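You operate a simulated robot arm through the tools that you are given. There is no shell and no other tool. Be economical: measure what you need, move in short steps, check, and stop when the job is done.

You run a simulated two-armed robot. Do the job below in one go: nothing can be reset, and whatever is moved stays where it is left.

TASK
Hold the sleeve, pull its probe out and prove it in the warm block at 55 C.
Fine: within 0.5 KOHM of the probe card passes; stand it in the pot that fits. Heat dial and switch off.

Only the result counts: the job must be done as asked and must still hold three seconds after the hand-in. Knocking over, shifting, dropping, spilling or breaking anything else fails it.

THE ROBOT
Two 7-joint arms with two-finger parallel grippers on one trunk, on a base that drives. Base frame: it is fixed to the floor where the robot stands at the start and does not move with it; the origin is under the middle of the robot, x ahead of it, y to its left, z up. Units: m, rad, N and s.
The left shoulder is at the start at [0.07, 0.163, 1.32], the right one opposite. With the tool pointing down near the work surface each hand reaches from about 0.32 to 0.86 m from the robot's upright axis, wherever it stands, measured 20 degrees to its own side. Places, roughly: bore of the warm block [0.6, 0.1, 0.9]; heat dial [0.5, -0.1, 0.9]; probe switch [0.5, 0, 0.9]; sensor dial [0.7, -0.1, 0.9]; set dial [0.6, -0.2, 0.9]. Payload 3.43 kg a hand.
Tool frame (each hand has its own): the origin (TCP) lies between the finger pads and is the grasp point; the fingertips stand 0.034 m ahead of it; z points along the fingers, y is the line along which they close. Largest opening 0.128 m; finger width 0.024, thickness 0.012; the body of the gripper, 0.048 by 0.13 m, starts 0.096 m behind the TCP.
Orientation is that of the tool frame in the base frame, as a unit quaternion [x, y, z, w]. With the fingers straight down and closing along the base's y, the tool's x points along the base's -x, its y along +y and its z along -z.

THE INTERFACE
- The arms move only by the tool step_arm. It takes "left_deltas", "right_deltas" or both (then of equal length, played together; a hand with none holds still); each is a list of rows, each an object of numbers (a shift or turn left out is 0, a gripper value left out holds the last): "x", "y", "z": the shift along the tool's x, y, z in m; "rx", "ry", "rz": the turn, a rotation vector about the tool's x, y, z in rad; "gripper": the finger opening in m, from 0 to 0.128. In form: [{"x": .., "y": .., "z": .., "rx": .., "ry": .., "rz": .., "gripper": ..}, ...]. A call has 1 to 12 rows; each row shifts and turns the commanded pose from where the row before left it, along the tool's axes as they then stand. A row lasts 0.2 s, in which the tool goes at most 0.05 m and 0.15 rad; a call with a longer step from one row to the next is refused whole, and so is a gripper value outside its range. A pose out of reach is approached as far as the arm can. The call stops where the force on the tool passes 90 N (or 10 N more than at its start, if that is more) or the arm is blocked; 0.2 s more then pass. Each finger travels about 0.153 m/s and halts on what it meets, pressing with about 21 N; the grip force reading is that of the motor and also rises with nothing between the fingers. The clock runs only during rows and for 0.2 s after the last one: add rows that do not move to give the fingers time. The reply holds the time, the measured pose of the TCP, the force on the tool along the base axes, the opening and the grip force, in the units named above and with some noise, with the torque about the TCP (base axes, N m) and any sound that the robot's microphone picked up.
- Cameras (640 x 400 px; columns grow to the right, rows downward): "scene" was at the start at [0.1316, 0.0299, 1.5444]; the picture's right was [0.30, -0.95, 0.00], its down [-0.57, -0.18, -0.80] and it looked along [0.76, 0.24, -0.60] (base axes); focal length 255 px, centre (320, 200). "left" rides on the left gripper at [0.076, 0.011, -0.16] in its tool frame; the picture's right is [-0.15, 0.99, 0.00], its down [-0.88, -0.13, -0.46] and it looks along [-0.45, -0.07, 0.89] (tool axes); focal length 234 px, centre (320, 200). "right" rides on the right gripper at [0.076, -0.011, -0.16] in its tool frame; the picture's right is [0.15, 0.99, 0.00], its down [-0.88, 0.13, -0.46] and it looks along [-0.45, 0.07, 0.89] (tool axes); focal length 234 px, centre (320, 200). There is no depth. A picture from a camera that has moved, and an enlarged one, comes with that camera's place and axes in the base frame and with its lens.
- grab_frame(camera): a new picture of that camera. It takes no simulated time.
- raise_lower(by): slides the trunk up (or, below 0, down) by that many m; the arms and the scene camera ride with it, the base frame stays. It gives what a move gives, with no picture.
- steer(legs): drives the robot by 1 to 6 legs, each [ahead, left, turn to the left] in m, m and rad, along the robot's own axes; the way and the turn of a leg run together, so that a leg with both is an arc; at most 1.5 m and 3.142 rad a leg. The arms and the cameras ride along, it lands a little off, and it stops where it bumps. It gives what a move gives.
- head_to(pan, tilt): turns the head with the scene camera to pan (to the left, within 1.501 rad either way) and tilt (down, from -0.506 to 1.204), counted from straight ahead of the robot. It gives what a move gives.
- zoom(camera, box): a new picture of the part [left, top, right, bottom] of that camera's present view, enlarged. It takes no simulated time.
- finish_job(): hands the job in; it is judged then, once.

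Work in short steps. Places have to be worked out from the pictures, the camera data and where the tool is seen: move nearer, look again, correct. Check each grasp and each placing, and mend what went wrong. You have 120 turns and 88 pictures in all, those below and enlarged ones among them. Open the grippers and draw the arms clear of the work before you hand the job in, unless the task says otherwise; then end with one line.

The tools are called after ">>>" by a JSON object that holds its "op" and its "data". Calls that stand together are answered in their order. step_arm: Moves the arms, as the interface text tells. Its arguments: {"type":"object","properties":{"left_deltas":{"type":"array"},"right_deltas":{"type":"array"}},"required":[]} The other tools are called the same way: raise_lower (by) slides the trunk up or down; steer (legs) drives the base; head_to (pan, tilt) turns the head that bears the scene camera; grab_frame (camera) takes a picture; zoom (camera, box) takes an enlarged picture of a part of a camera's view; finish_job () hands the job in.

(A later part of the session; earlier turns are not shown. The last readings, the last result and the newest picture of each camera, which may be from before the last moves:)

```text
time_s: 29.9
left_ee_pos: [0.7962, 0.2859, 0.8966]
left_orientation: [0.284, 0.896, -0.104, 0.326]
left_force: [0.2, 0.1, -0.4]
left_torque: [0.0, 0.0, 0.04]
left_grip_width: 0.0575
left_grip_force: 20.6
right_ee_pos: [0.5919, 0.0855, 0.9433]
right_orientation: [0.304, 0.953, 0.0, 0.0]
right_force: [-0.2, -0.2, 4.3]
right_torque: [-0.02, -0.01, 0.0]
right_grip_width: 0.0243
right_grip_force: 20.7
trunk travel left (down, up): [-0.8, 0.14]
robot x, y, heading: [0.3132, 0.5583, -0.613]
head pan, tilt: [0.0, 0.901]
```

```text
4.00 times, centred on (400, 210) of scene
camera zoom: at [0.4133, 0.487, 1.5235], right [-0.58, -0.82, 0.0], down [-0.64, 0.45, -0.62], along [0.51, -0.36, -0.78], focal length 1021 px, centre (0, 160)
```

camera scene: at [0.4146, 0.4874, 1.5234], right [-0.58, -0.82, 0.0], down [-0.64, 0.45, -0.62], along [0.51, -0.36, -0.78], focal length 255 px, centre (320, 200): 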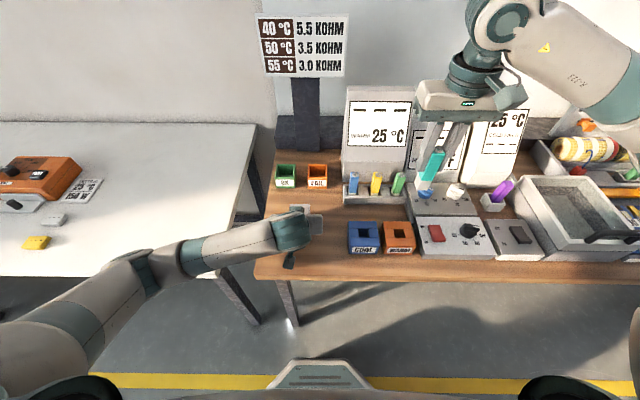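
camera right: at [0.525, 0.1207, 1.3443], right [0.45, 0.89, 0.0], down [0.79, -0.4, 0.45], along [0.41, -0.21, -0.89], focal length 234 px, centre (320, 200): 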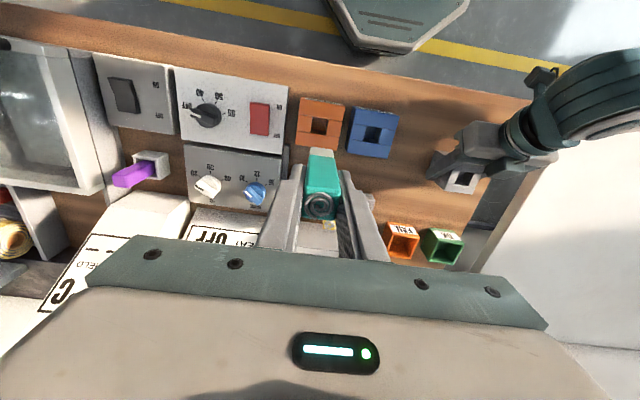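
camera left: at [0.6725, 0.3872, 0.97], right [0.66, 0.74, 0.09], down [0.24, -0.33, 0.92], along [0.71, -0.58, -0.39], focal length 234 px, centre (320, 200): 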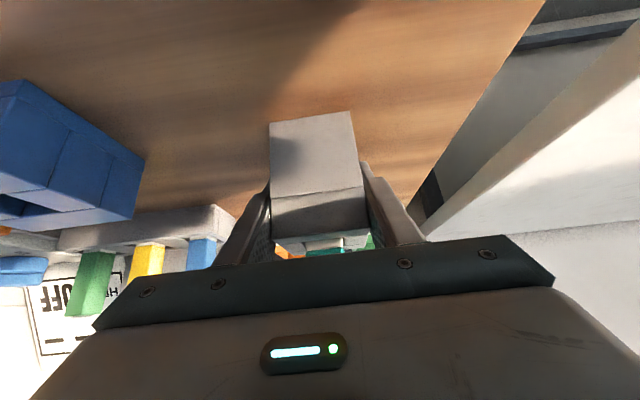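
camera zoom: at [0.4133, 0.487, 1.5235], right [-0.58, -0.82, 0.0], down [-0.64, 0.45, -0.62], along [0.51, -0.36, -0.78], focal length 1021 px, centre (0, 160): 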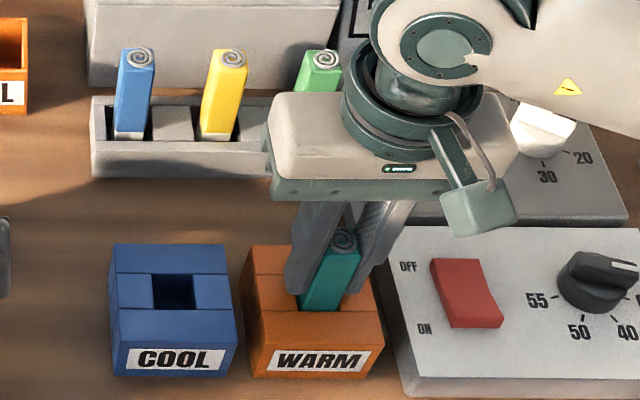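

Seated (4 N). Open and rise clear.

>>> {"op": "step_arm", "data": {"right_deltas": [{"gripper": 0.05}, {"gripper": 0.06}, {}, {"z": -0.03}, {"z": -0.04}, {"z": -0.04}, {"z": -0.04}, {}]}}

>>> {"op": "grab_frame", "data": {"camera": "scene"}}

>>> {"op": "grab_frame", "data": {"camera": "right"}}

```text
time_s: 31.7
left_ee_pos: [0.7976, 0.2841, 0.8964]
left_orientation: [0.284, 0.896, -0.104, 0.326]
left_force: [0.5, 0.2, 0.6]
left_torque: [0.01, -0.05, 0.01]
left_grip_width: 0.0576
left_grip_force: 21.1
right_ee_pos: [0.593, 0.086, 1.0947]
right_orientation: [0.303, 0.953, 0.0, 0.0]
right_force: [-0.3, 0.0, 0.7]
right_torque: [0.01, -0.02, -0.03]
right_grip_width: 0.0598
right_grip_force: 0.1
trunk travel left (down, up): [-0.8, 0.14]
robot x, y, heading: [0.3127, 0.555, -0.617]
head pan, tilt: [0.0, 0.901]
```

```text
49 pictures are left
camera scene: at [0.4135, 0.4865, 1.5234], right [-0.58, -0.82, 0.0], down [-0.64, 0.45, -0.62], along [0.51, -0.36, -0.78], focal length 255 px, centre (320, 200)
```

scene: 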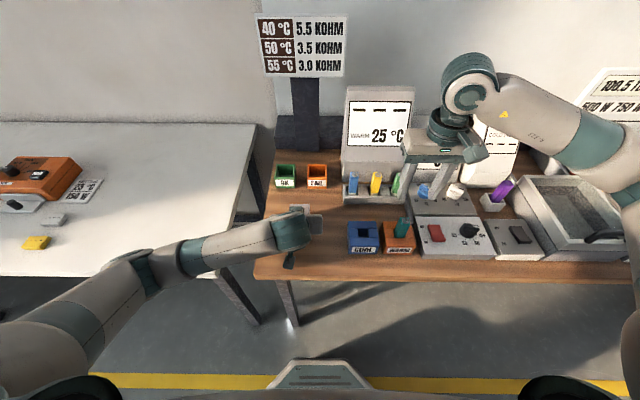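

```text
48 pictures are left
camera right: at [0.5237, 0.1194, 1.2535], right [0.45, 0.89, 0.0], down [0.79, -0.4, 0.46], along [0.41, -0.21, -0.89], focal length 234 px, centre (320, 200)
```

right: 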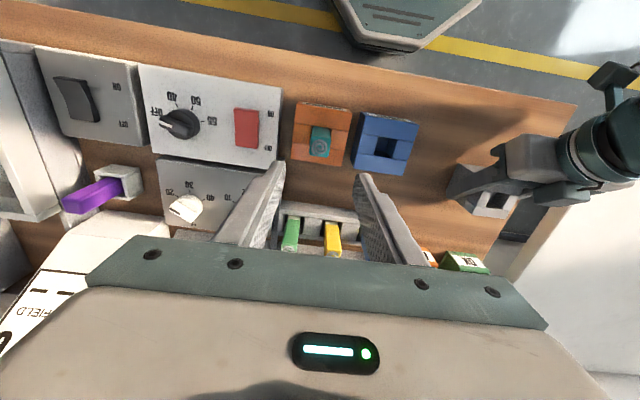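

Probe stands in the warm bore. Dial ≈[0.483,-0.097,0.89], switch ≈[0.535,-0.015]. Move the right hand over the dial area and look straight at it.

>>> {"op": "step_arm", "data": {"right_deltas": [{"z": -0.03}, {"y": -0.04}, {"y": -0.04}, {"y": -0.04}, {"y": -0.04}, {"y": -0.045}, {"gripper": 0.09}, {}]}}

>>> {"op": "zoom", "data": {"camera": "right", "box": [220, 40, 480, 220]}}

>>> {"op": "zoom", "data": {"camera": "scene", "box": [410, 200, 520, 270]}}

```text
time_s: 33.5
left_ee_pos: [0.7963, 0.2859, 0.897]
left_orientation: [0.284, 0.896, -0.103, 0.326]
left_force: [-0.2, -0.1, 0.8]
left_torque: [0.01, -0.01, 0.0]
left_grip_width: 0.0578
left_grip_force: 21.1
right_ee_pos: [0.4732, -0.0844, 1.1213]
right_orientation: [0.303, 0.953, 0.0, 0.0]
right_force: [-0.5, -0.3, 1.2]
right_torque: [0.03, -0.02, 0.03]
right_grip_width: 0.09
right_grip_force: 0.1
trunk travel left (down, up): [-0.8, 0.14]
robot x, y, heading: [0.3116, 0.5569, -0.617]
head pan, tilt: [0.0, 0.901]
```

```text
2.22 times, centred on (350, 130) of right
camera zoom: at [0.4048, -0.049, 1.282], right [0.45, 0.89, 0.0], down [0.79, -0.4, 0.46], along [0.41, -0.21, -0.89], focal length 520 px, centre (253, 356)
```

zoom: 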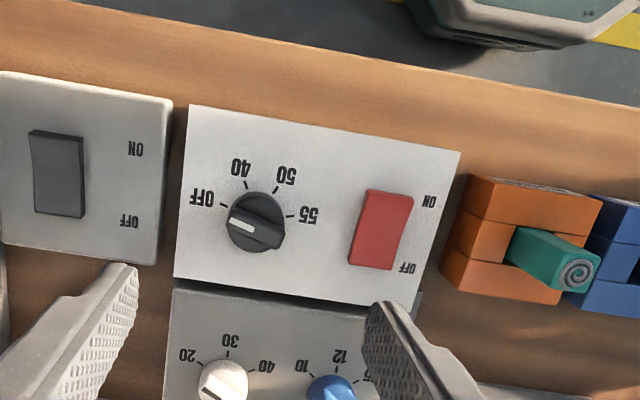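

```text
5.71 times, centred on (465, 235) of scene
camera zoom: at [0.4133, 0.4866, 1.5234], right [-0.58, -0.82, 0.0], down [-0.64, 0.45, -0.62], along [0.51, -0.36, -0.78], focal length 1459 px, centre (-509, 0)
```

zoom: 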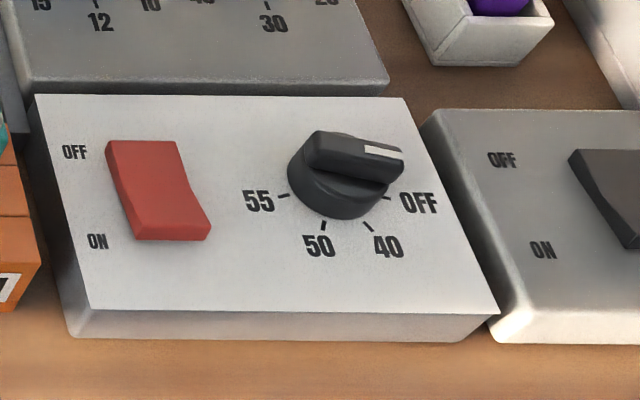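

The dial goes clockwise OFF→55 by ~150°, ridge now at azimuth ≈220°. I'll pre-turn the hand −75° so its fingers lie across the ridge, above the dial, and look closer.

>>> {"op": "step_arm", "data": {"right_deltas": [{"x": -0.0109, "y": 0.0033, "gripper": 0.06}, {"rz": -0.146}, {"rz": -0.146}, {"rz": -0.146}, {"rz": -0.146}, {"rz": -0.146}, {"rz": -0.146}, {"rz": -0.146, "z": 0.03}, {"rz": -0.146, "z": 0.03}, {"rz": -0.146, "z": 0.03}, {}]}}

>>> {"op": "grab_frame", "data": {"camera": "right"}}

>>> {"op": "zoom", "data": {"camera": "scene", "box": [390, 140, 550, 270]}}

```text
time_s: 35.9
left_ee_pos: [0.7967, 0.2865, 0.8974]
left_orientation: [0.284, 0.896, -0.103, 0.326]
left_force: [-0.1, 0.4, 0.7]
left_torque: [-0.02, 0.02, 0.04]
left_grip_width: 0.0578
left_grip_force: 20.8
right_ee_pos: [0.4319, -0.0249, 1.093]
right_orientation: [-0.09, 0.996, -0.014, -0.006]
right_force: [-0.5, -0.1, 0.5]
right_torque: [0.01, -0.01, 0.02]
right_grip_width: 0.0599
right_grip_force: 0.1
right hand out of reach, approached as far as the arm can: row 6, 7, 8, 9, 10
trunk travel left (down, up): [-0.8, 0.14]
robot x, y, heading: [0.3108, 0.5577, -0.611]
head pan, tilt: [0.0, 0.901]
```

```text
45 pictures are left
camera right: at [0.3604, -0.0452, 1.2546], right [-0.32, 0.95, -0.02], down [0.85, 0.3, 0.44], along [0.42, 0.12, -0.9], focal length 234 px, centre (320, 200)
```

right: 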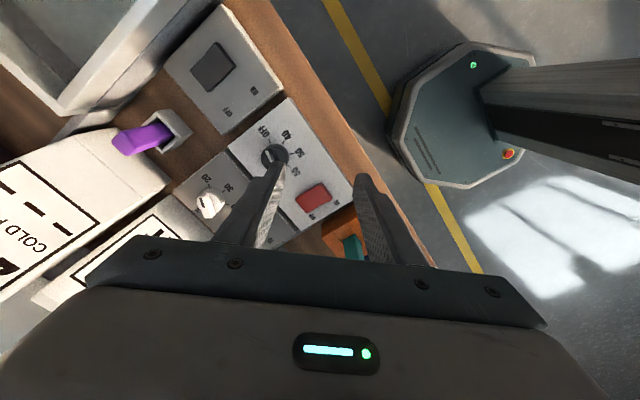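

```text
3.08 times, centred on (470, 205) of scene
camera zoom: at [0.4132, 0.4867, 1.5234], right [-0.58, -0.82, 0.0], down [-0.64, 0.45, -0.62], along [0.51, -0.36, -0.78], focal length 786 px, centre (-142, 185)
```

zoom: 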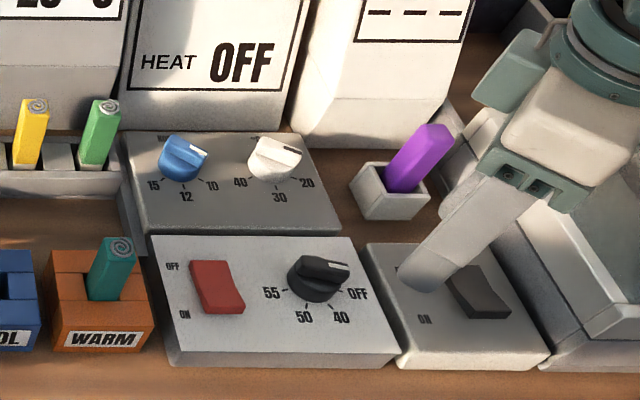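

The wrist limit stops counter-clockwise turning at about −45°. Test how far it goes clockwise instead (parallel jaws allow a 180°-equivalent grip).

>>> {"op": "step_arm", "data": {"right_deltas": [{"z": -0.03, "rz": 0.149}, {"rz": 0.149}, {"rz": 0.149}, {"rz": 0.149}, {"rz": 0.149}, {"rz": 0.149}, {"rz": 0.149}, {"rz": 0.149}, {"rz": 0.149}, {"rz": 0.149}, {"rz": 0.149}, {}]}}

>>> {"op": "step_arm", "data": {"right_deltas": [{"rz": 0.149}, {"rz": 0.149}, {"rz": 0.149}, {"rz": 0.149}, {"rz": 0.149}, {"rz": 0.149}, {}]}}

```text
time_s: 38.5
left_ee_pos: [0.7961, 0.2855, 0.8962]
left_orientation: [0.284, 0.896, -0.104, 0.327]
left_force: [-0.5, -0.3, -0.6]
left_torque: [0.02, -0.06, 0.02]
left_grip_width: 0.0579
left_grip_force: 20.6
right_ee_pos: [0.4334, -0.0238, 1.124]
right_orientation: [0.668, 0.744, -0.013, 0.006]
right_force: [0.2, 0.0, -0.1]
right_torque: [-0.02, 0.0, -0.01]
right_grip_width: 0.06
right_grip_force: 0.1
trunk travel left (down, up): [-0.8, 0.14]
robot x, y, heading: [0.3128, 0.5589, -0.619]
head pan, tilt: [0.0, 0.901]
```

```text
time_s: 40.1
left_ee_pos: [0.797, 0.2869, 0.8965]
left_orientation: [0.284, 0.896, -0.104, 0.325]
left_force: [-1.0, -0.7, 0.0]
left_torque: [0.0, -0.02, 0.01]
left_grip_width: 0.0578
left_grip_force: 20.3
right_ee_pos: [0.4321, -0.0238, 1.1245]
right_orientation: [0.924, 0.382, -0.01, 0.012]
right_force: [0.5, -0.4, -0.3]
right_torque: [0.01, 0.06, -0.02]
right_grip_width: 0.06
right_grip_force: 0.0
trunk travel left (down, up): [-0.8, 0.14]
robot x, y, heading: [0.3087, 0.552, -0.617]
head pan, tilt: [0.0, 0.901]
```

+100° is fine; test on to +145°.

>>> {"op": "step_arm", "data": {"right_deltas": [{"rz": 0.149}, {"rz": 0.149}, {"rz": 0.149}, {"rz": 0.149}, {"rz": 0.149}, {"rz": 0.149}, {}]}}

```text
time_s: 41.7
left_ee_pos: [0.7966, 0.286, 0.8955]
left_orientation: [0.284, 0.896, -0.104, 0.326]
left_force: [0.8, 0.2, -0.1]
left_torque: [0.02, -0.04, 0.02]
left_grip_width: 0.058
left_grip_force: 20.7
right_ee_pos: [0.4326, -0.024, 1.124]
right_orientation: [0.998, -0.054, -0.004, 0.015]
right_force: [-0.8, 0.5, -0.9]
right_torque: [0.02, 0.02, 0.0]
right_grip_width: 0.0598
right_grip_force: 0.1
trunk travel left (down, up): [-0.8, 0.14]
robot x, y, heading: [0.315, 0.5537, -0.617]
head pan, tilt: [0.0, 0.901]
```

Still free at +151°. Test the remaining ~104° so the whole turn could be made in one grip.

>>> {"op": "step_arm", "data": {"right_deltas": [{"rz": 0.149}, {"rz": 0.149}, {"rz": 0.149}, {"rz": 0.149}, {"rz": 0.149}, {"rz": 0.149}, {"rz": 0.149}, {"rz": 0.149}, {"rz": 0.149}, {"rz": 0.149}, {"rz": 0.149}, {"rz": 0.149}]}}

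```text
time_s: 44.3
left_ee_pos: [0.7966, 0.2864, 0.8966]
left_orientation: [0.285, 0.895, -0.104, 0.326]
left_force: [0.3, 0.3, 0.2]
left_torque: [-0.01, -0.03, -0.02]
left_grip_width: 0.0579
left_grip_force: 21.3
right_ee_pos: [0.4334, -0.0247, 1.1231]
right_orientation: [-0.582, 0.813, -0.008, -0.012]
right_force: [-0.5, -0.2, -0.2]
right_torque: [0.0, 0.0, 0.0]
right_grip_width: 0.0603
right_grip_force: 0.0
trunk travel left (down, up): [-0.8, 0.14]
robot x, y, heading: [0.3125, 0.5523, -0.619]
head pan, tilt: [0.0, 0.901]
```

The clockwise range is ample, so I can grip at +105° and turn the dial in one go. Fix a 1.6° tilt and turn back to the gripping yaw.

>>> {"op": "step_arm", "data": {"right_deltas": [{"ry": -0.0288}, {"rz": -0.1445}, {"rz": -0.1445}, {"rz": -0.1445}, {"rz": -0.1445}, {"rz": -0.1445}, {"rz": -0.1445}, {"rz": -0.1445}, {"rz": -0.1445}, {"rz": -0.1445}, {"rz": -0.1445}, {}]}}

>>> {"op": "step_arm", "data": {"right_deltas": [{"rz": -0.1445}, {"rz": -0.1445}, {"rz": -0.1445}, {"rz": -0.1445}, {"rz": -0.1445}, {"rz": -0.1445}, {"rz": -0.1445}, {"rz": -0.1445}, {}]}}

```text
time_s: 46.9
left_ee_pos: [0.7964, 0.2861, 0.8969]
left_orientation: [0.284, 0.896, -0.103, 0.326]
left_force: [0.0, -0.5, -1.5]
left_torque: [0.03, -0.03, 0.0]
left_grip_width: 0.058
left_grip_force: 21.3
right_ee_pos: [0.4315, -0.0235, 1.1233]
right_orientation: [0.975, -0.222, 0.0, 0.001]
right_force: [0.2, 0.0, 1.0]
right_torque: [0.01, 0.0, -0.01]
right_grip_width: 0.0599
right_grip_force: 0.1
trunk travel left (down, up): [-0.8, 0.14]
robot x, y, heading: [0.314, 0.5546, -0.619]
head pan, tilt: [0.0, 0.901]
```

```text
time_s: 48.9
left_ee_pos: [0.795, 0.2858, 0.896]
left_orientation: [0.284, 0.896, -0.104, 0.326]
left_force: [-0.2, -0.6, 0.8]
left_torque: [0.01, -0.01, 0.0]
left_grip_width: 0.0577
left_grip_force: 21.0
right_ee_pos: [0.4339, -0.0245, 1.1236]
right_orientation: [0.938, 0.346, 0.0, 0.0]
right_force: [0.2, -1.1, -0.9]
right_torque: [-0.04, 0.0, -0.01]
right_grip_width: 0.06
right_grip_force: 0.1
trunk travel left (down, up): [-0.8, 0.14]
robot x, y, heading: [0.3102, 0.5536, -0.618]
head pan, tilt: [0.0, 0.901]
```

>>> {"op": "step_arm", "data": {"right_deltas": [{"y": 0.0405, "x": -0.0035}, {"y": 0.0405}, {"z": 0.035}, {"z": 0.035}, {}]}}

>>> {"op": "grab_frame", "data": {"camera": "right"}}

>>> {"op": "zoom", "data": {"camera": "scene", "box": [390, 140, 550, 270]}}

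```text
time_s: 50.1
left_ee_pos: [0.7976, 0.2862, 0.8974]
left_orientation: [0.284, 0.896, -0.104, 0.325]
left_force: [0.1, -1.1, 0.0]
left_torque: [0.0, -0.01, 0.02]
left_grip_width: 0.0579
left_grip_force: 20.7
right_ee_pos: [0.4828, -0.0867, 1.0545]
right_orientation: [0.938, 0.346, 0.0, 0.001]
right_force: [0.8, -0.4, -0.7]
right_torque: [-0.03, -0.02, 0.0]
right_grip_width: 0.06
right_grip_force: 0.1
trunk travel left (down, up): [-0.8, 0.14]
robot x, y, heading: [0.3148, 0.5551, -0.614]
head pan, tilt: [0.0, 0.901]
```

```text
43 pictures are left
camera right: at [0.5327, -0.0294, 1.213], right [0.75, -0.66, 0.0], down [-0.59, -0.67, 0.46], along [-0.3, -0.34, -0.89], focal length 234 px, centre (320, 200)
```

right: 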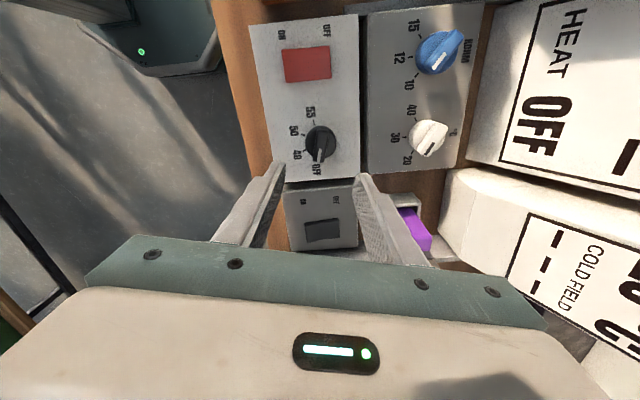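

```text
3.08 times, centred on (470, 205) of scene
camera zoom: at [0.4136, 0.4869, 1.5234], right [-0.58, -0.82, 0.0], down [-0.64, 0.45, -0.62], along [0.51, -0.36, -0.78], focal length 786 px, centre (-142, 185)
```

zoom: 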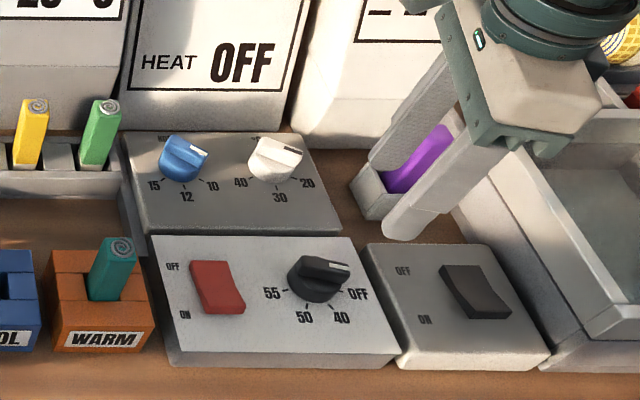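

Dial sits right on the tool axis and the ridge is parallel to the jaws. Lower to just over the knob, jaws at 45 mm, and check.

>>> {"op": "step_arm", "data": {"right_deltas": [{"z": 0.03, "gripper": 0.045}, {"z": 0.03}, {"z": 0.03}, {}]}}

>>> {"op": "zoom", "data": {"camera": "right", "box": [220, 80, 420, 240]}}

>>> {"op": "zoom", "data": {"camera": "scene", "box": [400, 180, 520, 270]}}

```text
time_s: 51.1
left_ee_pos: [0.7957, 0.2862, 0.8971]
left_orientation: [0.285, 0.895, -0.105, 0.326]
left_force: [0.3, 0.2, -0.7]
left_torque: [0.03, 0.0, -0.03]
left_grip_width: 0.0581
left_grip_force: 20.7
right_ee_pos: [0.4815, -0.0875, 0.9627]
right_orientation: [0.938, 0.345, 0.0, 0.0]
right_force: [-0.9, -0.3, -0.3]
right_torque: [0.0, 0.03, 0.0]
right_grip_width: 0.0452
right_grip_force: 0.0
trunk travel left (down, up): [-0.8, 0.14]
robot x, y, heading: [0.312, 0.5595, -0.614]
head pan, tilt: [0.0, 0.901]
```

```text
2.50 times, centred on (320, 160) of right
camera zoom: at [0.5318, -0.03, 1.1227], right [0.75, -0.66, 0.0], down [-0.59, -0.67, 0.46], along [-0.3, -0.34, -0.89], focal length 585 px, centre (320, 300)
```

zoom: 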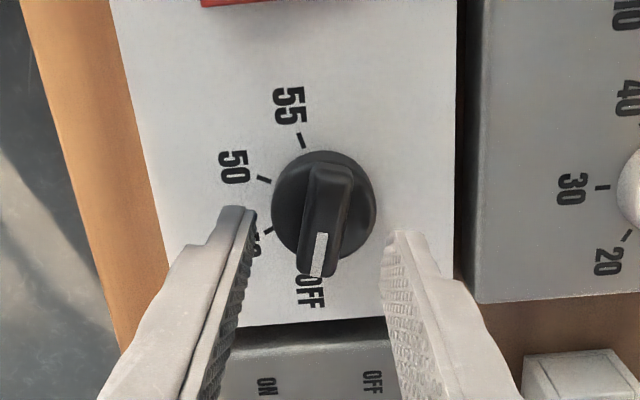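

```text
4.44 times, centred on (460, 225) of scene
camera zoom: at [0.4136, 0.4868, 1.5234], right [-0.58, -0.82, 0.0], down [-0.64, 0.45, -0.62], along [0.51, -0.36, -0.78], focal length 1135 px, centre (-302, 89)
```

zoom: 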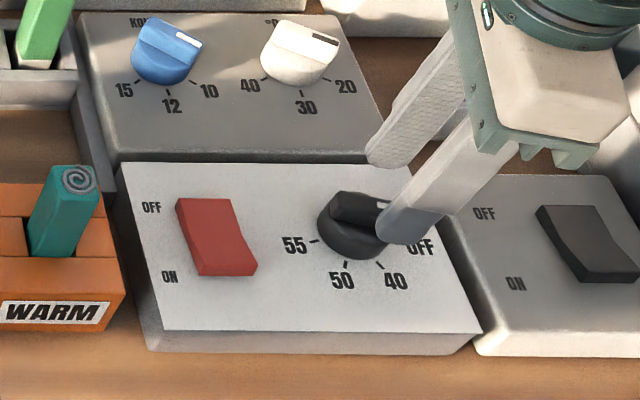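

Ridge is ~2 mm off; correct, narrow the jaws to 32 mm, and descend gently toward the knob's disc.

>>> {"op": "step_arm", "data": {"right_deltas": [{"x": -0.0015, "y": 0.002, "gripper": 0.032}, {"z": 0.01}, {"z": 0.008}, {}]}}

>>> {"op": "zoom", "data": {"camera": "right", "box": [260, 100, 380, 220]}}

>>> {"op": "zoom", "data": {"camera": "scene", "box": [440, 200, 500, 250]}}

```text
time_s: 52.1
left_ee_pos: [0.7961, 0.2857, 0.8972]
left_orientation: [0.285, 0.896, -0.104, 0.326]
left_force: [0.4, -0.1, -0.1]
left_torque: [0.05, -0.05, 0.0]
left_grip_width: 0.0577
left_grip_force: 20.9
right_ee_pos: [0.4836, -0.0912, 0.9452]
right_orientation: [0.938, 0.346, 0.0, 0.0]
right_force: [0.8, 0.6, 0.1]
right_torque: [0.02, -0.01, -0.01]
right_grip_width: 0.0321
right_grip_force: 0.0
trunk travel left (down, up): [-0.8, 0.14]
robot x, y, heading: [0.3147, 0.5598, -0.621]
head pan, tilt: [0.0, 0.901]
```

```text
3.33 times, centred on (320, 160) of right
camera zoom: at [0.5323, -0.0331, 1.1049], right [0.75, -0.66, 0.0], down [-0.59, -0.67, 0.46], along [-0.3, -0.34, -0.89], focal length 781 px, centre (320, 333)
```

zoom: 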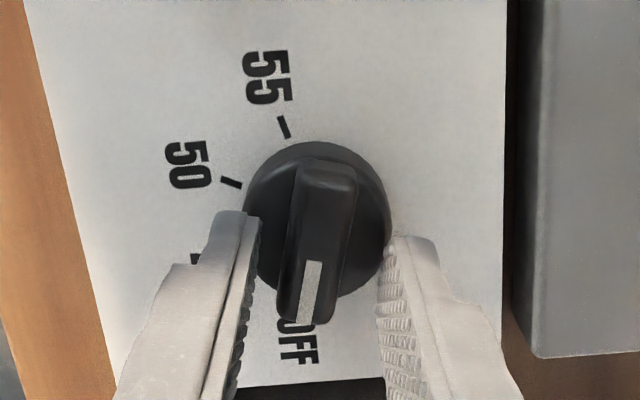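

```text
8.00 times, centred on (470, 225) of scene
camera zoom: at [0.4136, 0.4866, 1.5234], right [-0.58, -0.82, 0.0], down [-0.64, 0.45, -0.62], along [0.51, -0.36, -0.78], focal length 2042 px, centre (-880, 0)
```

zoom: 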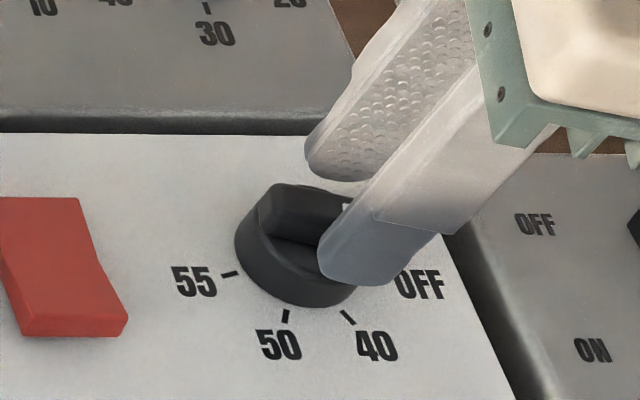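

Tips are about at ridge-top level, centred. Descend 9 mm more watching force.

>>> {"op": "step_arm", "data": {"right_deltas": [{"z": 0.005, "y": 0.001}, {"z": 0.004}, {}]}}

>>> {"op": "zoom", "data": {"camera": "scene", "box": [440, 200, 500, 250]}}

```text
time_s: 52.9
left_ee_pos: [0.797, 0.2866, 0.8971]
left_orientation: [0.284, 0.896, -0.104, 0.326]
left_force: [-0.2, -0.1, 0.2]
left_torque: [0.0, 0.0, 0.0]
left_grip_width: 0.0578
left_grip_force: 21.0
right_ee_pos: [0.4846, -0.09, 0.9383]
right_orientation: [0.939, 0.345, 0.001, 0.001]
right_force: [-1.3, -0.6, 13.5]
right_torque: [0.17, 0.14, 0.05]
right_grip_width: 0.0319
right_grip_force: 0.1
trunk travel left (down, up): [-0.8, 0.14]
robot x, y, heading: [0.3098, 0.5566, -0.617]
head pan, tilt: [0.0, 0.901]
```

```text
8.00 times, centred on (470, 225) of scene
camera zoom: at [0.4131, 0.4879, 1.5237], right [-0.58, -0.82, 0.0], down [-0.64, 0.45, -0.62], along [0.51, -0.36, -0.78], focal length 2042 px, centre (-880, 0)
```

zoom: 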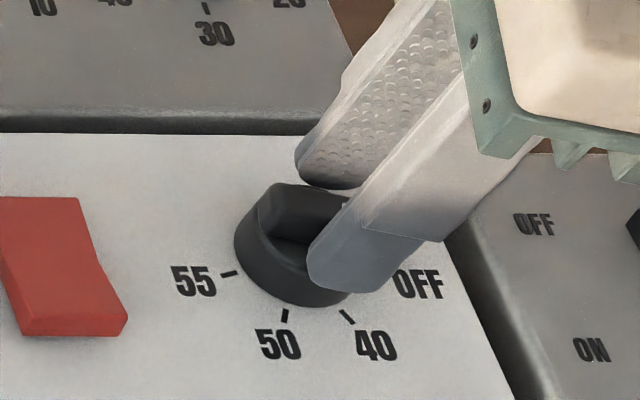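

Touched the disc (13 N). Back off 4 mm and close on the ridge.

>>> {"op": "step_arm", "data": {"right_deltas": [{"z": -0.004}, {"gripper": 0.02}, {"gripper": 0.008}, {}, {}]}}

>>> {"op": "zoom", "data": {"camera": "right", "box": [260, 100, 380, 220]}}

```text
time_s: 54.1
left_ee_pos: [0.7952, 0.2869, 0.8972]
left_orientation: [0.285, 0.895, -0.105, 0.327]
left_force: [-0.5, 0.2, 0.4]
left_torque: [-0.01, 0.02, 0.01]
left_grip_width: 0.058
left_grip_force: 20.9
right_ee_pos: [0.4821, -0.0886, 0.9404]
right_orientation: [0.938, 0.346, -0.001, -0.002]
right_force: [-8.9, 16.9, -14.3]
right_torque: [-0.17, 0.36, -1.05]
right_grip_width: 0.0157
right_grip_force: 44.8
trunk travel left (down, up): [-0.8, 0.14]
robot x, y, heading: [0.3141, 0.5563, -0.619]
head pan, tilt: [0.0, 0.901]
```

```text
3.33 times, centred on (320, 160) of right
camera zoom: at [0.5317, -0.0324, 1.0996], right [0.75, -0.66, 0.0], down [-0.58, -0.67, 0.46], along [-0.3, -0.34, -0.89], focal length 781 px, centre (320, 333)
```

zoom: 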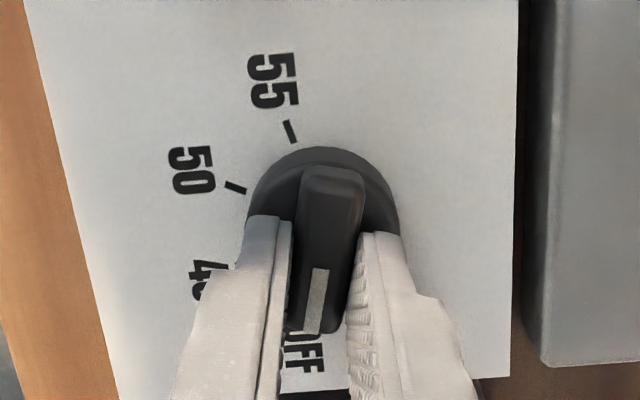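

Gripped (15.7 mm) but my grip is ~4 mm off the dial axis with a side load. Reopen, re-centre, and close again.

>>> {"op": "step_arm", "data": {"right_deltas": [{"gripper": 0.03}, {}, {"x": 0.004, "y": -0.0015, "rz": 0.03}, {"gripper": 0.02}, {"gripper": 0.012}, {}]}}

>>> {"op": "zoom", "data": {"camera": "right", "box": [260, 100, 380, 220]}}

```text
time_s: 55.5
left_ee_pos: [0.7958, 0.2866, 0.8984]
left_orientation: [0.284, 0.895, -0.104, 0.326]
left_force: [1.1, -0.3, 0.2]
left_torque: [-0.01, -0.01, 0.02]
left_grip_width: 0.0576
left_grip_force: 20.6
right_ee_pos: [0.4848, -0.0865, 0.9413]
right_orientation: [0.943, 0.332, 0.0, 0.0]
right_force: [-2.9, 4.9, -2.8]
right_torque: [0.05, 0.23, 0.05]
right_grip_width: 0.016
right_grip_force: 44.7
trunk travel left (down, up): [-0.8, 0.14]
robot x, y, heading: [0.3172, 0.5567, -0.611]
head pan, tilt: [0.0, 0.901]
```

```text
3.33 times, centred on (320, 160) of right
camera zoom: at [0.5363, -0.0308, 1.1007], right [0.73, -0.68, 0.0], down [-0.61, -0.65, 0.46], along [-0.31, -0.33, -0.89], focal length 781 px, centre (320, 333)
```

zoom: 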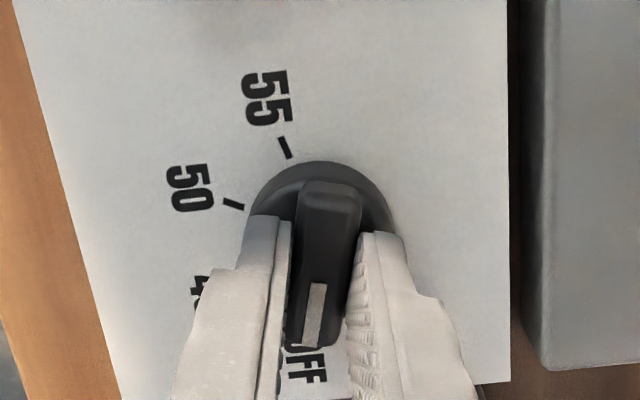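

Side load small now. Turn clockwise ~50° first and check.

>>> {"op": "step_arm", "data": {"right_deltas": [{"rz": 0.12}, {"rz": 0.12}, {"rz": 0.12}, {"rz": 0.12}, {"rz": 0.12}, {"rz": 0.12}, {"rz": 0.12}, {}]}}

>>> {"op": "zoom", "data": {"camera": "scene", "box": [340, 80, 520, 270]}}

```text
time_s: 57.3
left_ee_pos: [0.7964, 0.2857, 0.8978]
left_orientation: [0.284, 0.895, -0.104, 0.326]
left_force: [-0.1, -0.7, -0.4]
left_torque: [0.0, 0.02, -0.02]
left_grip_width: 0.0579
left_grip_force: 20.7
right_ee_pos: [0.4848, -0.087, 0.941]
right_orientation: [0.997, -0.082, 0.0, 0.0]
right_force: [-7.3, 10.6, -8.1]
right_torque: [0.22, -0.06, -0.04]
right_grip_width: 0.0156
right_grip_force: 45.0
trunk travel left (down, up): [-0.8, 0.14]
robot x, y, heading: [0.3136, 0.5582, -0.617]
head pan, tilt: [0.0, 0.901]
```

```text
2.11 times, centred on (430, 175) of scene
camera zoom: at [0.4126, 0.4874, 1.5235], right [-0.58, -0.82, 0.0], down [-0.64, 0.45, -0.62], along [0.51, -0.36, -0.78], focal length 537 px, centre (88, 253)
```

zoom: 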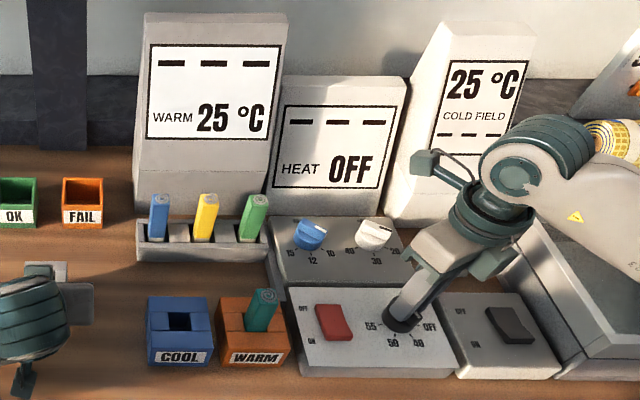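

Turning smoothly with small loads. Ease 1 mm and continue to 55 (another ~100°).

>>> {"op": "step_arm", "data": {"right_deltas": [{"x": -0.001, "y": -0.001}, {"rz": 0.146}, {"rz": 0.146}, {"rz": 0.146}, {"rz": 0.146}, {"rz": 0.146}, {"rz": 0.146}, {}]}}

>>> {"op": "step_arm", "data": {"right_deltas": [{"rz": 0.146}, {"rz": 0.146}, {"rz": 0.146}, {"rz": 0.146}, {"rz": 0.146}, {"rz": 0.146}, {}]}}

>>> {"op": "zoom", "data": {"camera": "right", "box": [240, 80, 400, 220]}}

>>> {"op": "zoom", "data": {"camera": "scene", "box": [340, 80, 520, 270]}}

```text
time_s: 59.1
left_ee_pos: [0.796, 0.2866, 0.8968]
left_orientation: [0.284, 0.896, -0.104, 0.326]
left_force: [0.3, 0.2, 0.0]
left_torque: [0.0, 0.01, -0.01]
left_grip_width: 0.0578
left_grip_force: 21.6
right_ee_pos: [0.4857, -0.0874, 0.9409]
right_orientation: [0.867, -0.498, 0.0, 0.0]
right_force: [-3.8, 0.5, -0.7]
right_torque: [1.18, 0.67, -0.01]
right_grip_width: 0.0159
right_grip_force: 45.0
trunk travel left (down, up): [-0.8, 0.14]
robot x, y, heading: [0.3127, 0.5553, -0.615]
head pan, tilt: [0.0, 0.901]
```

```text
time_s: 60.7
left_ee_pos: [0.7958, 0.286, 0.8957]
left_orientation: [0.284, 0.896, -0.103, 0.327]
left_force: [0.8, 0.4, 0.3]
left_torque: [0.03, -0.02, -0.03]
left_grip_width: 0.0578
left_grip_force: 20.8
right_ee_pos: [0.4844, -0.0875, 0.9407]
right_orientation: [-0.574, 0.819, -0.001, 0.0]
right_force: [-2.5, -3.7, 2.7]
right_torque: [-0.5, 0.3, 0.0]
right_grip_width: 0.0158
right_grip_force: 44.5
trunk travel left (down, up): [-0.8, 0.14]
robot x, y, heading: [0.3145, 0.5557, -0.615]
head pan, tilt: [0.0, 0.901]
```

```text
2.86 times, centred on (320, 150) of right
camera zoom: at [0.4683, -0.162, 1.1008], right [-0.98, 0.2, 0.0], down [0.18, 0.87, 0.45], along [0.09, 0.45, -0.89], focal length 669 px, centre (320, 343)
```

zoom: 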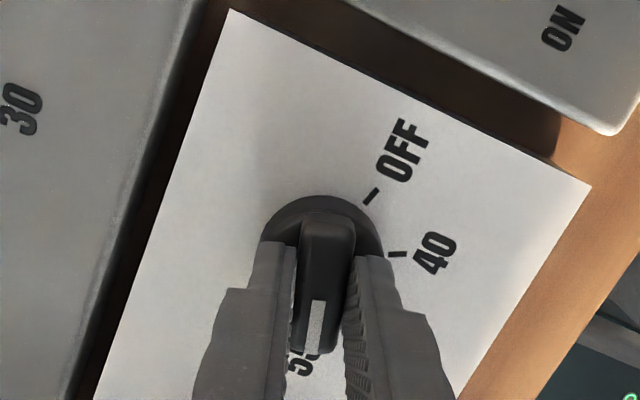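

```text
2.11 times, centred on (430, 175) of scene
camera zoom: at [0.4133, 0.4863, 1.5235], right [-0.58, -0.82, 0.0], down [-0.64, 0.45, -0.62], along [0.51, -0.36, -0.78], focal length 537 px, centre (88, 253)
```

zoom: 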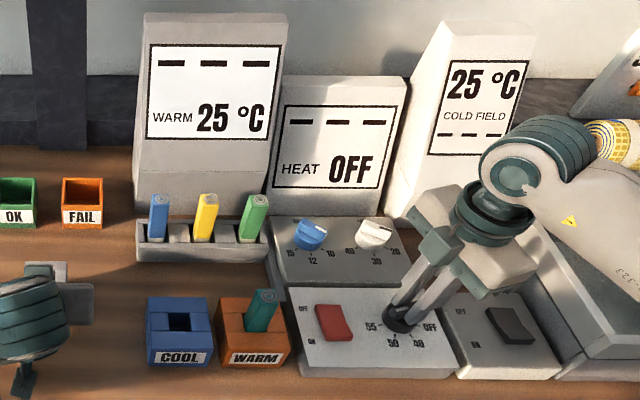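

Mark now points at 55. Release and lift to verify.

>>> {"op": "step_arm", "data": {"right_deltas": [{"gripper": 0.03}, {"gripper": 0.04}, {"z": -0.02}, {"z": -0.04}, {"z": -0.04}, {}]}}

>>> {"op": "zoom", "data": {"camera": "scene", "box": [340, 80, 520, 270]}}

>>> {"op": "grab_frame", "data": {"camera": "right"}}

```text
time_s: 62.1
left_ee_pos: [0.7954, 0.2861, 0.8968]
left_orientation: [0.284, 0.896, -0.103, 0.326]
left_force: [0.6, 0.7, -1.3]
left_torque: [0.06, -0.08, 0.02]
left_grip_width: 0.0579
left_grip_force: 21.0
right_ee_pos: [0.4842, -0.087, 1.041]
right_orientation: [-0.574, 0.819, 0.0, 0.001]
right_force: [-1.3, 0.4, 0.2]
right_torque: [0.01, -0.02, -0.01]
right_grip_width: 0.0398
right_grip_force: 0.0
trunk travel left (down, up): [-0.8, 0.14]
robot x, y, heading: [0.3111, 0.5567, -0.619]
head pan, tilt: [0.0, 0.901]
```

```text
2.11 times, centred on (430, 175) of scene
camera zoom: at [0.4134, 0.4865, 1.5234], right [-0.58, -0.82, 0.0], down [-0.64, 0.45, -0.62], along [0.51, -0.36, -0.78], focal length 537 px, centre (88, 253)
```

zoom: 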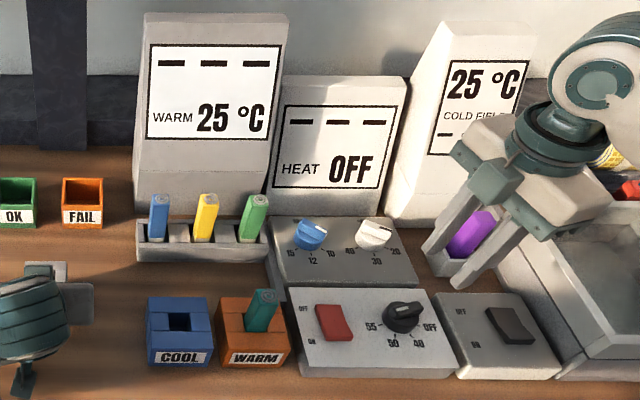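

```text
30 pictures are left
camera right: at [0.4683, -0.162, 1.2006], right [-0.98, 0.2, 0.0], down [0.18, 0.87, 0.46], along [0.09, 0.45, -0.89], focal length 234 px, centre (320, 200)
```

right: 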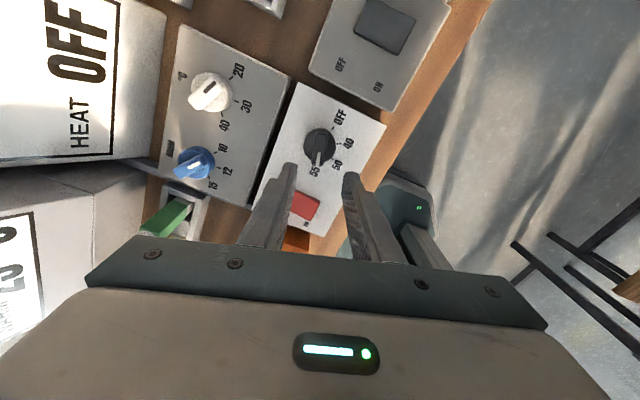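

Dial reads 55. Now close the jaws and move over the ON (near) half of the red switch at ≈[0.5245,-0.0075].

>>> {"op": "step_arm", "data": {"right_deltas": [{"x": -0.0443, "y": -0.0055, "gripper": 0.0}, {"x": -0.0442, "y": -0.0052}, {"z": 0.035}, {"z": 0.035}, {}]}}

>>> {"op": "zoom", "data": {"camera": "scene", "box": [400, 180, 500, 260]}}

```text
time_s: 63.3
left_ee_pos: [0.796, 0.2863, 0.8973]
left_orientation: [0.284, 0.896, -0.104, 0.326]
left_force: [0.7, 0.7, -0.3]
left_torque: [0.05, -0.03, 0.01]
left_grip_width: 0.0579
left_grip_force: 21.3
right_ee_pos: [0.5264, -0.0069, 0.9715]
right_orientation: [-0.574, 0.819, 0.0, 0.0]
right_force: [-0.1, -0.7, -0.1]
right_torque: [0.0, 0.01, -0.01]
right_grip_width: 0.0001
right_grip_force: 20.9
trunk travel left (down, up): [-0.8, 0.14]
robot x, y, heading: [0.313, 0.561, -0.623]
head pan, tilt: [0.0, 0.901]
```

```text
5.00 times, centred on (450, 220) of scene
camera zoom: at [0.4137, 0.4869, 1.5234], right [-0.58, -0.82, 0.0], down [-0.64, 0.45, -0.62], along [0.51, -0.36, -0.78], focal length 1276 px, centre (-330, 100)
```

zoom: 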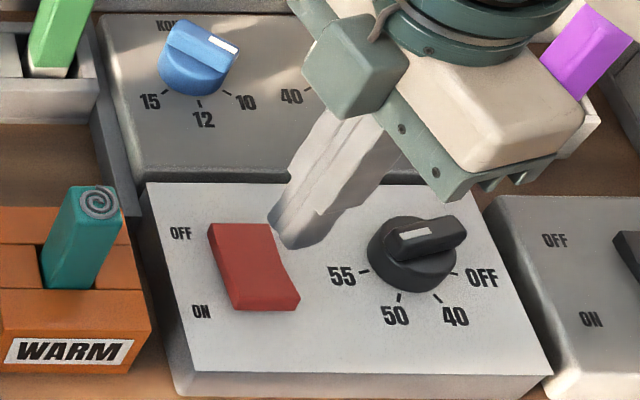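

Projected contact point would be near the rocker's middle; shift 12 mm nearer, then press down in small steps.

>>> {"op": "step_arm", "data": {"right_deltas": [{"x": -0.0031, "y": 0.0116}, {"z": 0.015}, {"z": 0.01}, {"z": 0.006}, {}]}}

```text
time_s: 64.5
left_ee_pos: [0.7964, 0.2858, 0.8967]
left_orientation: [0.284, 0.896, -0.104, 0.326]
left_force: [-0.8, 0.9, 0.1]
left_torque: [0.07, -0.04, -0.01]
left_grip_width: 0.0578
left_grip_force: 20.7
right_ee_pos: [0.5151, -0.0001, 0.9393]
right_orientation: [-0.575, 0.818, 0.0, 0.0]
right_force: [-0.6, -0.3, 0.0]
right_torque: [0.0, 0.01, 0.04]
right_grip_width: 0.0
right_grip_force: 21.1
trunk travel left (down, up): [-0.8, 0.14]
robot x, y, heading: [0.3126, 0.5571, -0.613]
head pan, tilt: [0.0, 0.901]
```

No contact yet at tip ≈0.905; press further.

>>> {"op": "step_arm", "data": {"right_deltas": [{"z": 0.004}, {"z": 0.004}, {"z": 0.003}, {}]}}

>>> {"op": "zoom", "data": {"camera": "scene", "box": [340, 80, 520, 270]}}

```text
time_s: 65.5
left_ee_pos: [0.7956, 0.2866, 0.8977]
left_orientation: [0.284, 0.895, -0.104, 0.327]
left_force: [0.5, 0.5, -1.0]
left_torque: [-0.01, -0.01, 0.01]
left_grip_width: 0.0579
left_grip_force: 20.6
right_ee_pos: [0.5143, 0.0002, 0.9304]
right_orientation: [-0.573, 0.82, -0.003, 0.001]
right_force: [-2.7, -3.1, 25.5]
right_torque: [-0.48, -0.05, -0.07]
right_grip_width: 0.0
right_grip_force: 21.2
trunk travel left (down, up): [-0.8, 0.14]
robot x, y, heading: [0.308, 0.558, -0.619]
head pan, tilt: [0.0, 0.901]
```

```text
2.11 times, centred on (430, 175) of scene
camera zoom: at [0.412, 0.4892, 1.524], right [-0.58, -0.82, 0.0], down [-0.64, 0.45, -0.62], along [0.51, -0.36, -0.78], focal length 537 px, centre (88, 253)
```

zoom: 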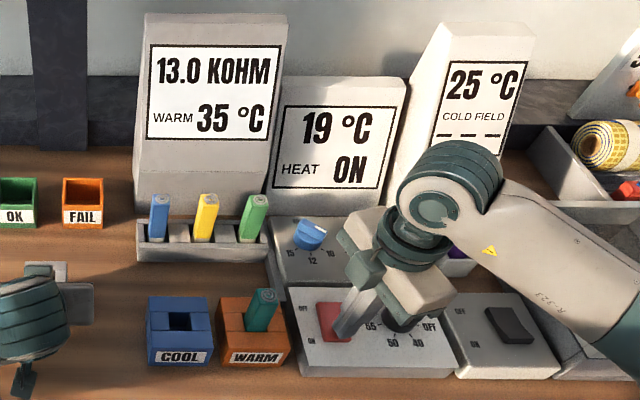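

Heat ON; WARM display 35 °C / 13.0 KOHM and moving. Lift off and wait for it to reach 55.

>>> {"op": "step_arm", "data": {"right_deltas": [{"z": -0.03}, {"z": -0.04}, {"z": -0.03}, {}, {}, {}, {}, {}, {}, {}, {}, {}]}}

>>> {"op": "zoom", "data": {"camera": "scene", "box": [340, 80, 520, 270]}}

```text
time_s: 68.1
left_ee_pos: [0.796, 0.2862, 0.8968]
left_orientation: [0.285, 0.895, -0.105, 0.326]
left_force: [-0.3, 1.5, 0.7]
left_torque: [0.01, -0.05, 0.03]
left_grip_width: 0.0578
left_grip_force: 20.4
right_ee_pos: [0.5142, 0.0003, 1.0298]
right_orientation: [-0.574, 0.819, 0.0, 0.0]
right_force: [-0.2, -0.2, 0.0]
right_torque: [-0.01, 0.02, 0.03]
right_grip_width: 0.0001
right_grip_force: 21.1
trunk travel left (down, up): [-0.8, 0.14]
robot x, y, heading: [0.316, 0.5545, -0.616]
head pan, tilt: [0.0, 0.901]
```

```text
2.11 times, centred on (430, 175) of scene
camera zoom: at [0.4136, 0.4868, 1.5234], right [-0.58, -0.82, 0.0], down [-0.64, 0.45, -0.62], along [0.51, -0.36, -0.78], focal length 537 px, centre (88, 253)
```

zoom: 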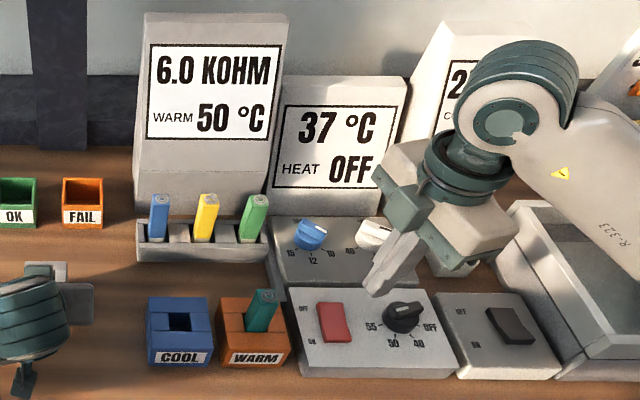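

50 °C / 6.0 KOHM, still moving. Wait more.

>>> {"op": "step_arm", "data": {"right_deltas": [{}, {}, {}, {}, {}, {}, {}, {}, {}, {}, {}, {}]}}

>>> {"op": "step_arm", "data": {"right_deltas": [{}, {}, {}, {}, {}, {}, {}, {}, {}, {}, {}, {}]}}

>>> {"op": "zoom", "data": {"camera": "scene", "box": [340, 80, 520, 270]}}

```text
time_s: 70.7
left_ee_pos: [0.7966, 0.2861, 0.8972]
left_orientation: [0.285, 0.896, -0.104, 0.326]
left_force: [-0.4, -0.3, 0.0]
left_torque: [0.03, 0.0, 0.0]
left_grip_width: 0.0578
left_grip_force: 20.3
right_ee_pos: [0.5152, -0.0016, 1.0298]
right_orientation: [-0.574, 0.819, 0.0, 0.0]
right_force: [-0.9, -0.3, 0.1]
right_torque: [-0.01, -0.01, 0.01]
right_grip_width: 0.0
right_grip_force: 21.3
trunk travel left (down, up): [-0.8, 0.14]
robot x, y, heading: [0.3161, 0.5578, -0.615]
head pan, tilt: [0.0, 0.901]
```

```text
time_s: 73.3
left_ee_pos: [0.7969, 0.2859, 0.8964]
left_orientation: [0.284, 0.896, -0.103, 0.327]
left_force: [-0.3, -0.6, -0.1]
left_torque: [0.02, -0.06, 0.02]
left_grip_width: 0.0577
left_grip_force: 21.2
right_ee_pos: [0.5147, -0.0006, 1.0298]
right_orientation: [-0.574, 0.819, 0.0, -0.001]
right_force: [0.1, 0.1, 0.8]
right_torque: [0.0, 0.0, -0.02]
right_grip_width: 0.0004
right_grip_force: 20.3
trunk travel left (down, up): [-0.8, 0.14]
robot x, y, heading: [0.3121, 0.5562, -0.618]
head pan, tilt: [0.0, 0.901]
```

```text
2.11 times, centred on (430, 175) of scene
camera zoom: at [0.4135, 0.4867, 1.5234], right [-0.58, -0.82, 0.0], down [-0.64, 0.45, -0.62], along [0.51, -0.36, -0.78], focal length 537 px, centre (88, 253)
```

zoom: 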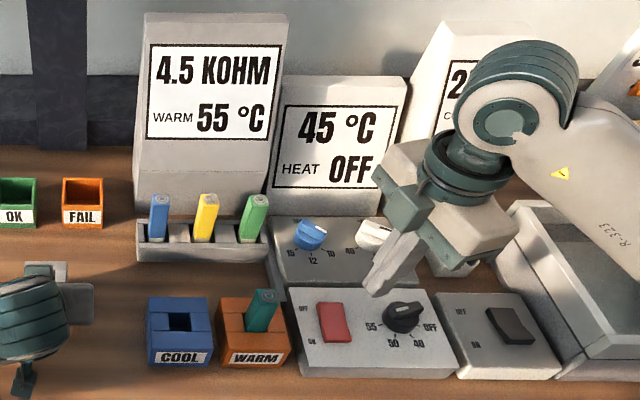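

55 °C / 4.5 KOHM; the probe may lag, so wait until it settles.

>>> {"op": "step_arm", "data": {"right_deltas": [{}, {}, {}, {}, {}, {}, {}, {}, {}, {}, {}, {}]}}

>>> {"op": "step_arm", "data": {"right_deltas": [{}, {}, {}, {}, {}, {}, {}, {}, {}, {}, {}, {}]}}

>>> {"op": "step_arm", "data": {"right_deltas": [{}, {}, {}, {}, {}, {}, {}, {}, {}, {}, {}, {}]}}

>>> {"op": "zoom", "data": {"camera": "scene", "box": [340, 80, 520, 270]}}

```text
time_s: 75.9
left_ee_pos: [0.7959, 0.286, 0.8969]
left_orientation: [0.284, 0.896, -0.104, 0.325]
left_force: [0.8, -0.3, 0.2]
left_torque: [-0.02, -0.02, -0.01]
left_grip_width: 0.0581
left_grip_force: 21.0
right_ee_pos: [0.5149, 0.0006, 1.0298]
right_orientation: [-0.575, 0.818, 0.0, 0.0]
right_force: [0.3, 1.1, 0.4]
right_torque: [0.03, 0.04, 0.04]
right_grip_width: 0.0
right_grip_force: 21.6
trunk travel left (down, up): [-0.8, 0.14]
robot x, y, heading: [0.3152, 0.5549, -0.616]
head pan, tilt: [0.0, 0.901]
```

```text
time_s: 78.5
left_ee_pos: [0.7962, 0.2858, 0.8965]
left_orientation: [0.284, 0.896, -0.104, 0.326]
left_force: [-0.4, 0.0, 0.1]
left_torque: [0.0, -0.06, -0.03]
left_grip_width: 0.0576
left_grip_force: 21.3
right_ee_pos: [0.5149, 0.0004, 1.03]
right_orientation: [-0.574, 0.819, 0.0, 0.0]
right_force: [-0.2, 0.4, -0.2]
right_torque: [-0.01, 0.01, 0.01]
right_grip_width: 0.0
right_grip_force: 20.8
trunk travel left (down, up): [-0.8, 0.14]
robot x, y, heading: [0.3153, 0.5581, -0.612]
head pan, tilt: [0.0, 0.901]
```

```text
time_s: 81.1
left_ee_pos: [0.7959, 0.2863, 0.8969]
left_orientation: [0.285, 0.896, -0.104, 0.326]
left_force: [-0.8, -0.5, -0.1]
left_torque: [0.03, -0.08, 0.0]
left_grip_width: 0.0579
left_grip_force: 21.6
right_ee_pos: [0.5141, -0.0008, 1.0302]
right_orientation: [-0.574, 0.819, 0.0, 0.001]
right_force: [-0.4, -0.1, 0.3]
right_torque: [0.01, -0.02, 0.0]
right_grip_width: 0.0001
right_grip_force: 20.4
trunk travel left (down, up): [-0.8, 0.14]
robot x, y, heading: [0.3105, 0.5576, -0.619]
head pan, tilt: [0.0, 0.901]
```

```text
2.11 times, centred on (430, 175) of scene
camera zoom: at [0.4135, 0.4867, 1.5234], right [-0.58, -0.82, 0.0], down [-0.64, 0.45, -0.62], along [0.51, -0.36, -0.78], focal length 537 px, centre (88, 253)
```

zoom: 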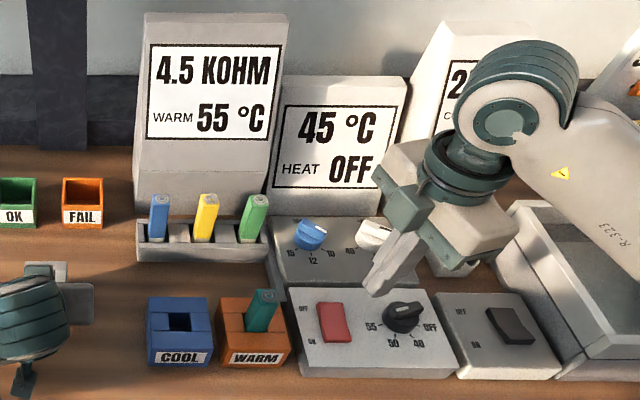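

Settled at 4.5 KOHM vs 3.0 → 1.5 off: FAIL. Now dial off: return over the dial with the same yaw (its grip pose was [0.4844,-0.0875,0.941]).

>>> {"op": "step_arm", "data": {"right_deltas": [{"x": 0.0463, "gripper": 0.036}, {"x": 0.0463, "y": -0.0017}, {"z": 0.03}, {"z": 0.03}, {}]}}

>>> {"op": "zoom", "data": {"camera": "right", "box": [240, 80, 400, 220]}}

```text
time_s: 82.3
left_ee_pos: [0.7955, 0.2855, 0.8969]
left_orientation: [0.285, 0.895, -0.104, 0.326]
left_force: [0.2, -0.3, -0.1]
left_torque: [0.02, -0.03, 0.04]
left_grip_width: 0.0578
left_grip_force: 21.0
right_ee_pos: [0.4857, -0.0893, 0.9682]
right_orientation: [-0.574, 0.819, 0.001, 0.0]
right_force: [0.1, 0.6, 0.4]
right_torque: [-0.02, -0.02, 0.02]
right_grip_width: 0.0359
right_grip_force: 0.0
trunk travel left (down, up): [-0.8, 0.14]
robot x, y, heading: [0.3155, 0.5546, -0.616]
head pan, tilt: [0.0, 0.901]
```

```text
2.86 times, centred on (320, 150) of right
camera zoom: at [0.4689, -0.1635, 1.1287], right [-0.98, 0.2, 0.0], down [0.18, 0.87, 0.46], along [0.09, 0.45, -0.89], focal length 669 px, centre (320, 343)
```

zoom: 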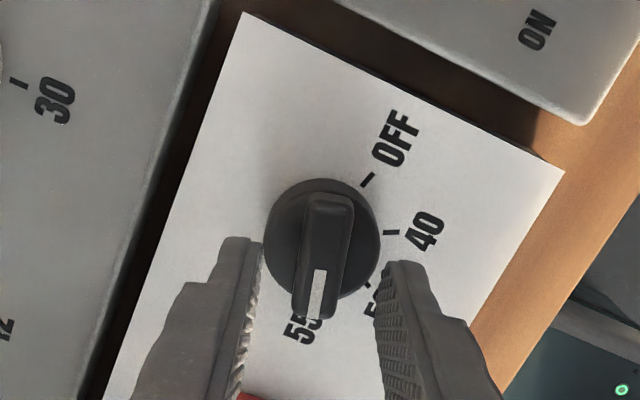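

Aligned; shift 2 mm, lower to grip height, close.

>>> {"op": "step_arm", "data": {"right_deltas": [{"x": -0.0013, "y": 0.0018, "z": 0.015}, {"z": 0.0115}, {"gripper": 0.024}, {"gripper": 0.012}, {}, {}]}}

```text
time_s: 83.7
left_ee_pos: [0.7958, 0.2847, 0.8967]
left_orientation: [0.284, 0.896, -0.104, 0.325]
left_force: [-1.4, 0.9, 3.7]
left_torque: [0.19, 0.02, 0.07]
left_grip_width: 0.0581
left_grip_force: 20.6
right_ee_pos: [0.4845, -0.0867, 0.9443]
right_orientation: [-0.575, 0.818, -0.001, 0.0]
right_force: [8.9, -4.8, -0.3]
right_torque: [-0.55, -0.16, 0.0]
right_grip_width: 0.0159
right_grip_force: 45.0
trunk travel left (down, up): [-0.8, 0.14]
robot x, y, heading: [0.3145, 0.5593, -0.613]
head pan, tilt: [0.0, 0.901]
```

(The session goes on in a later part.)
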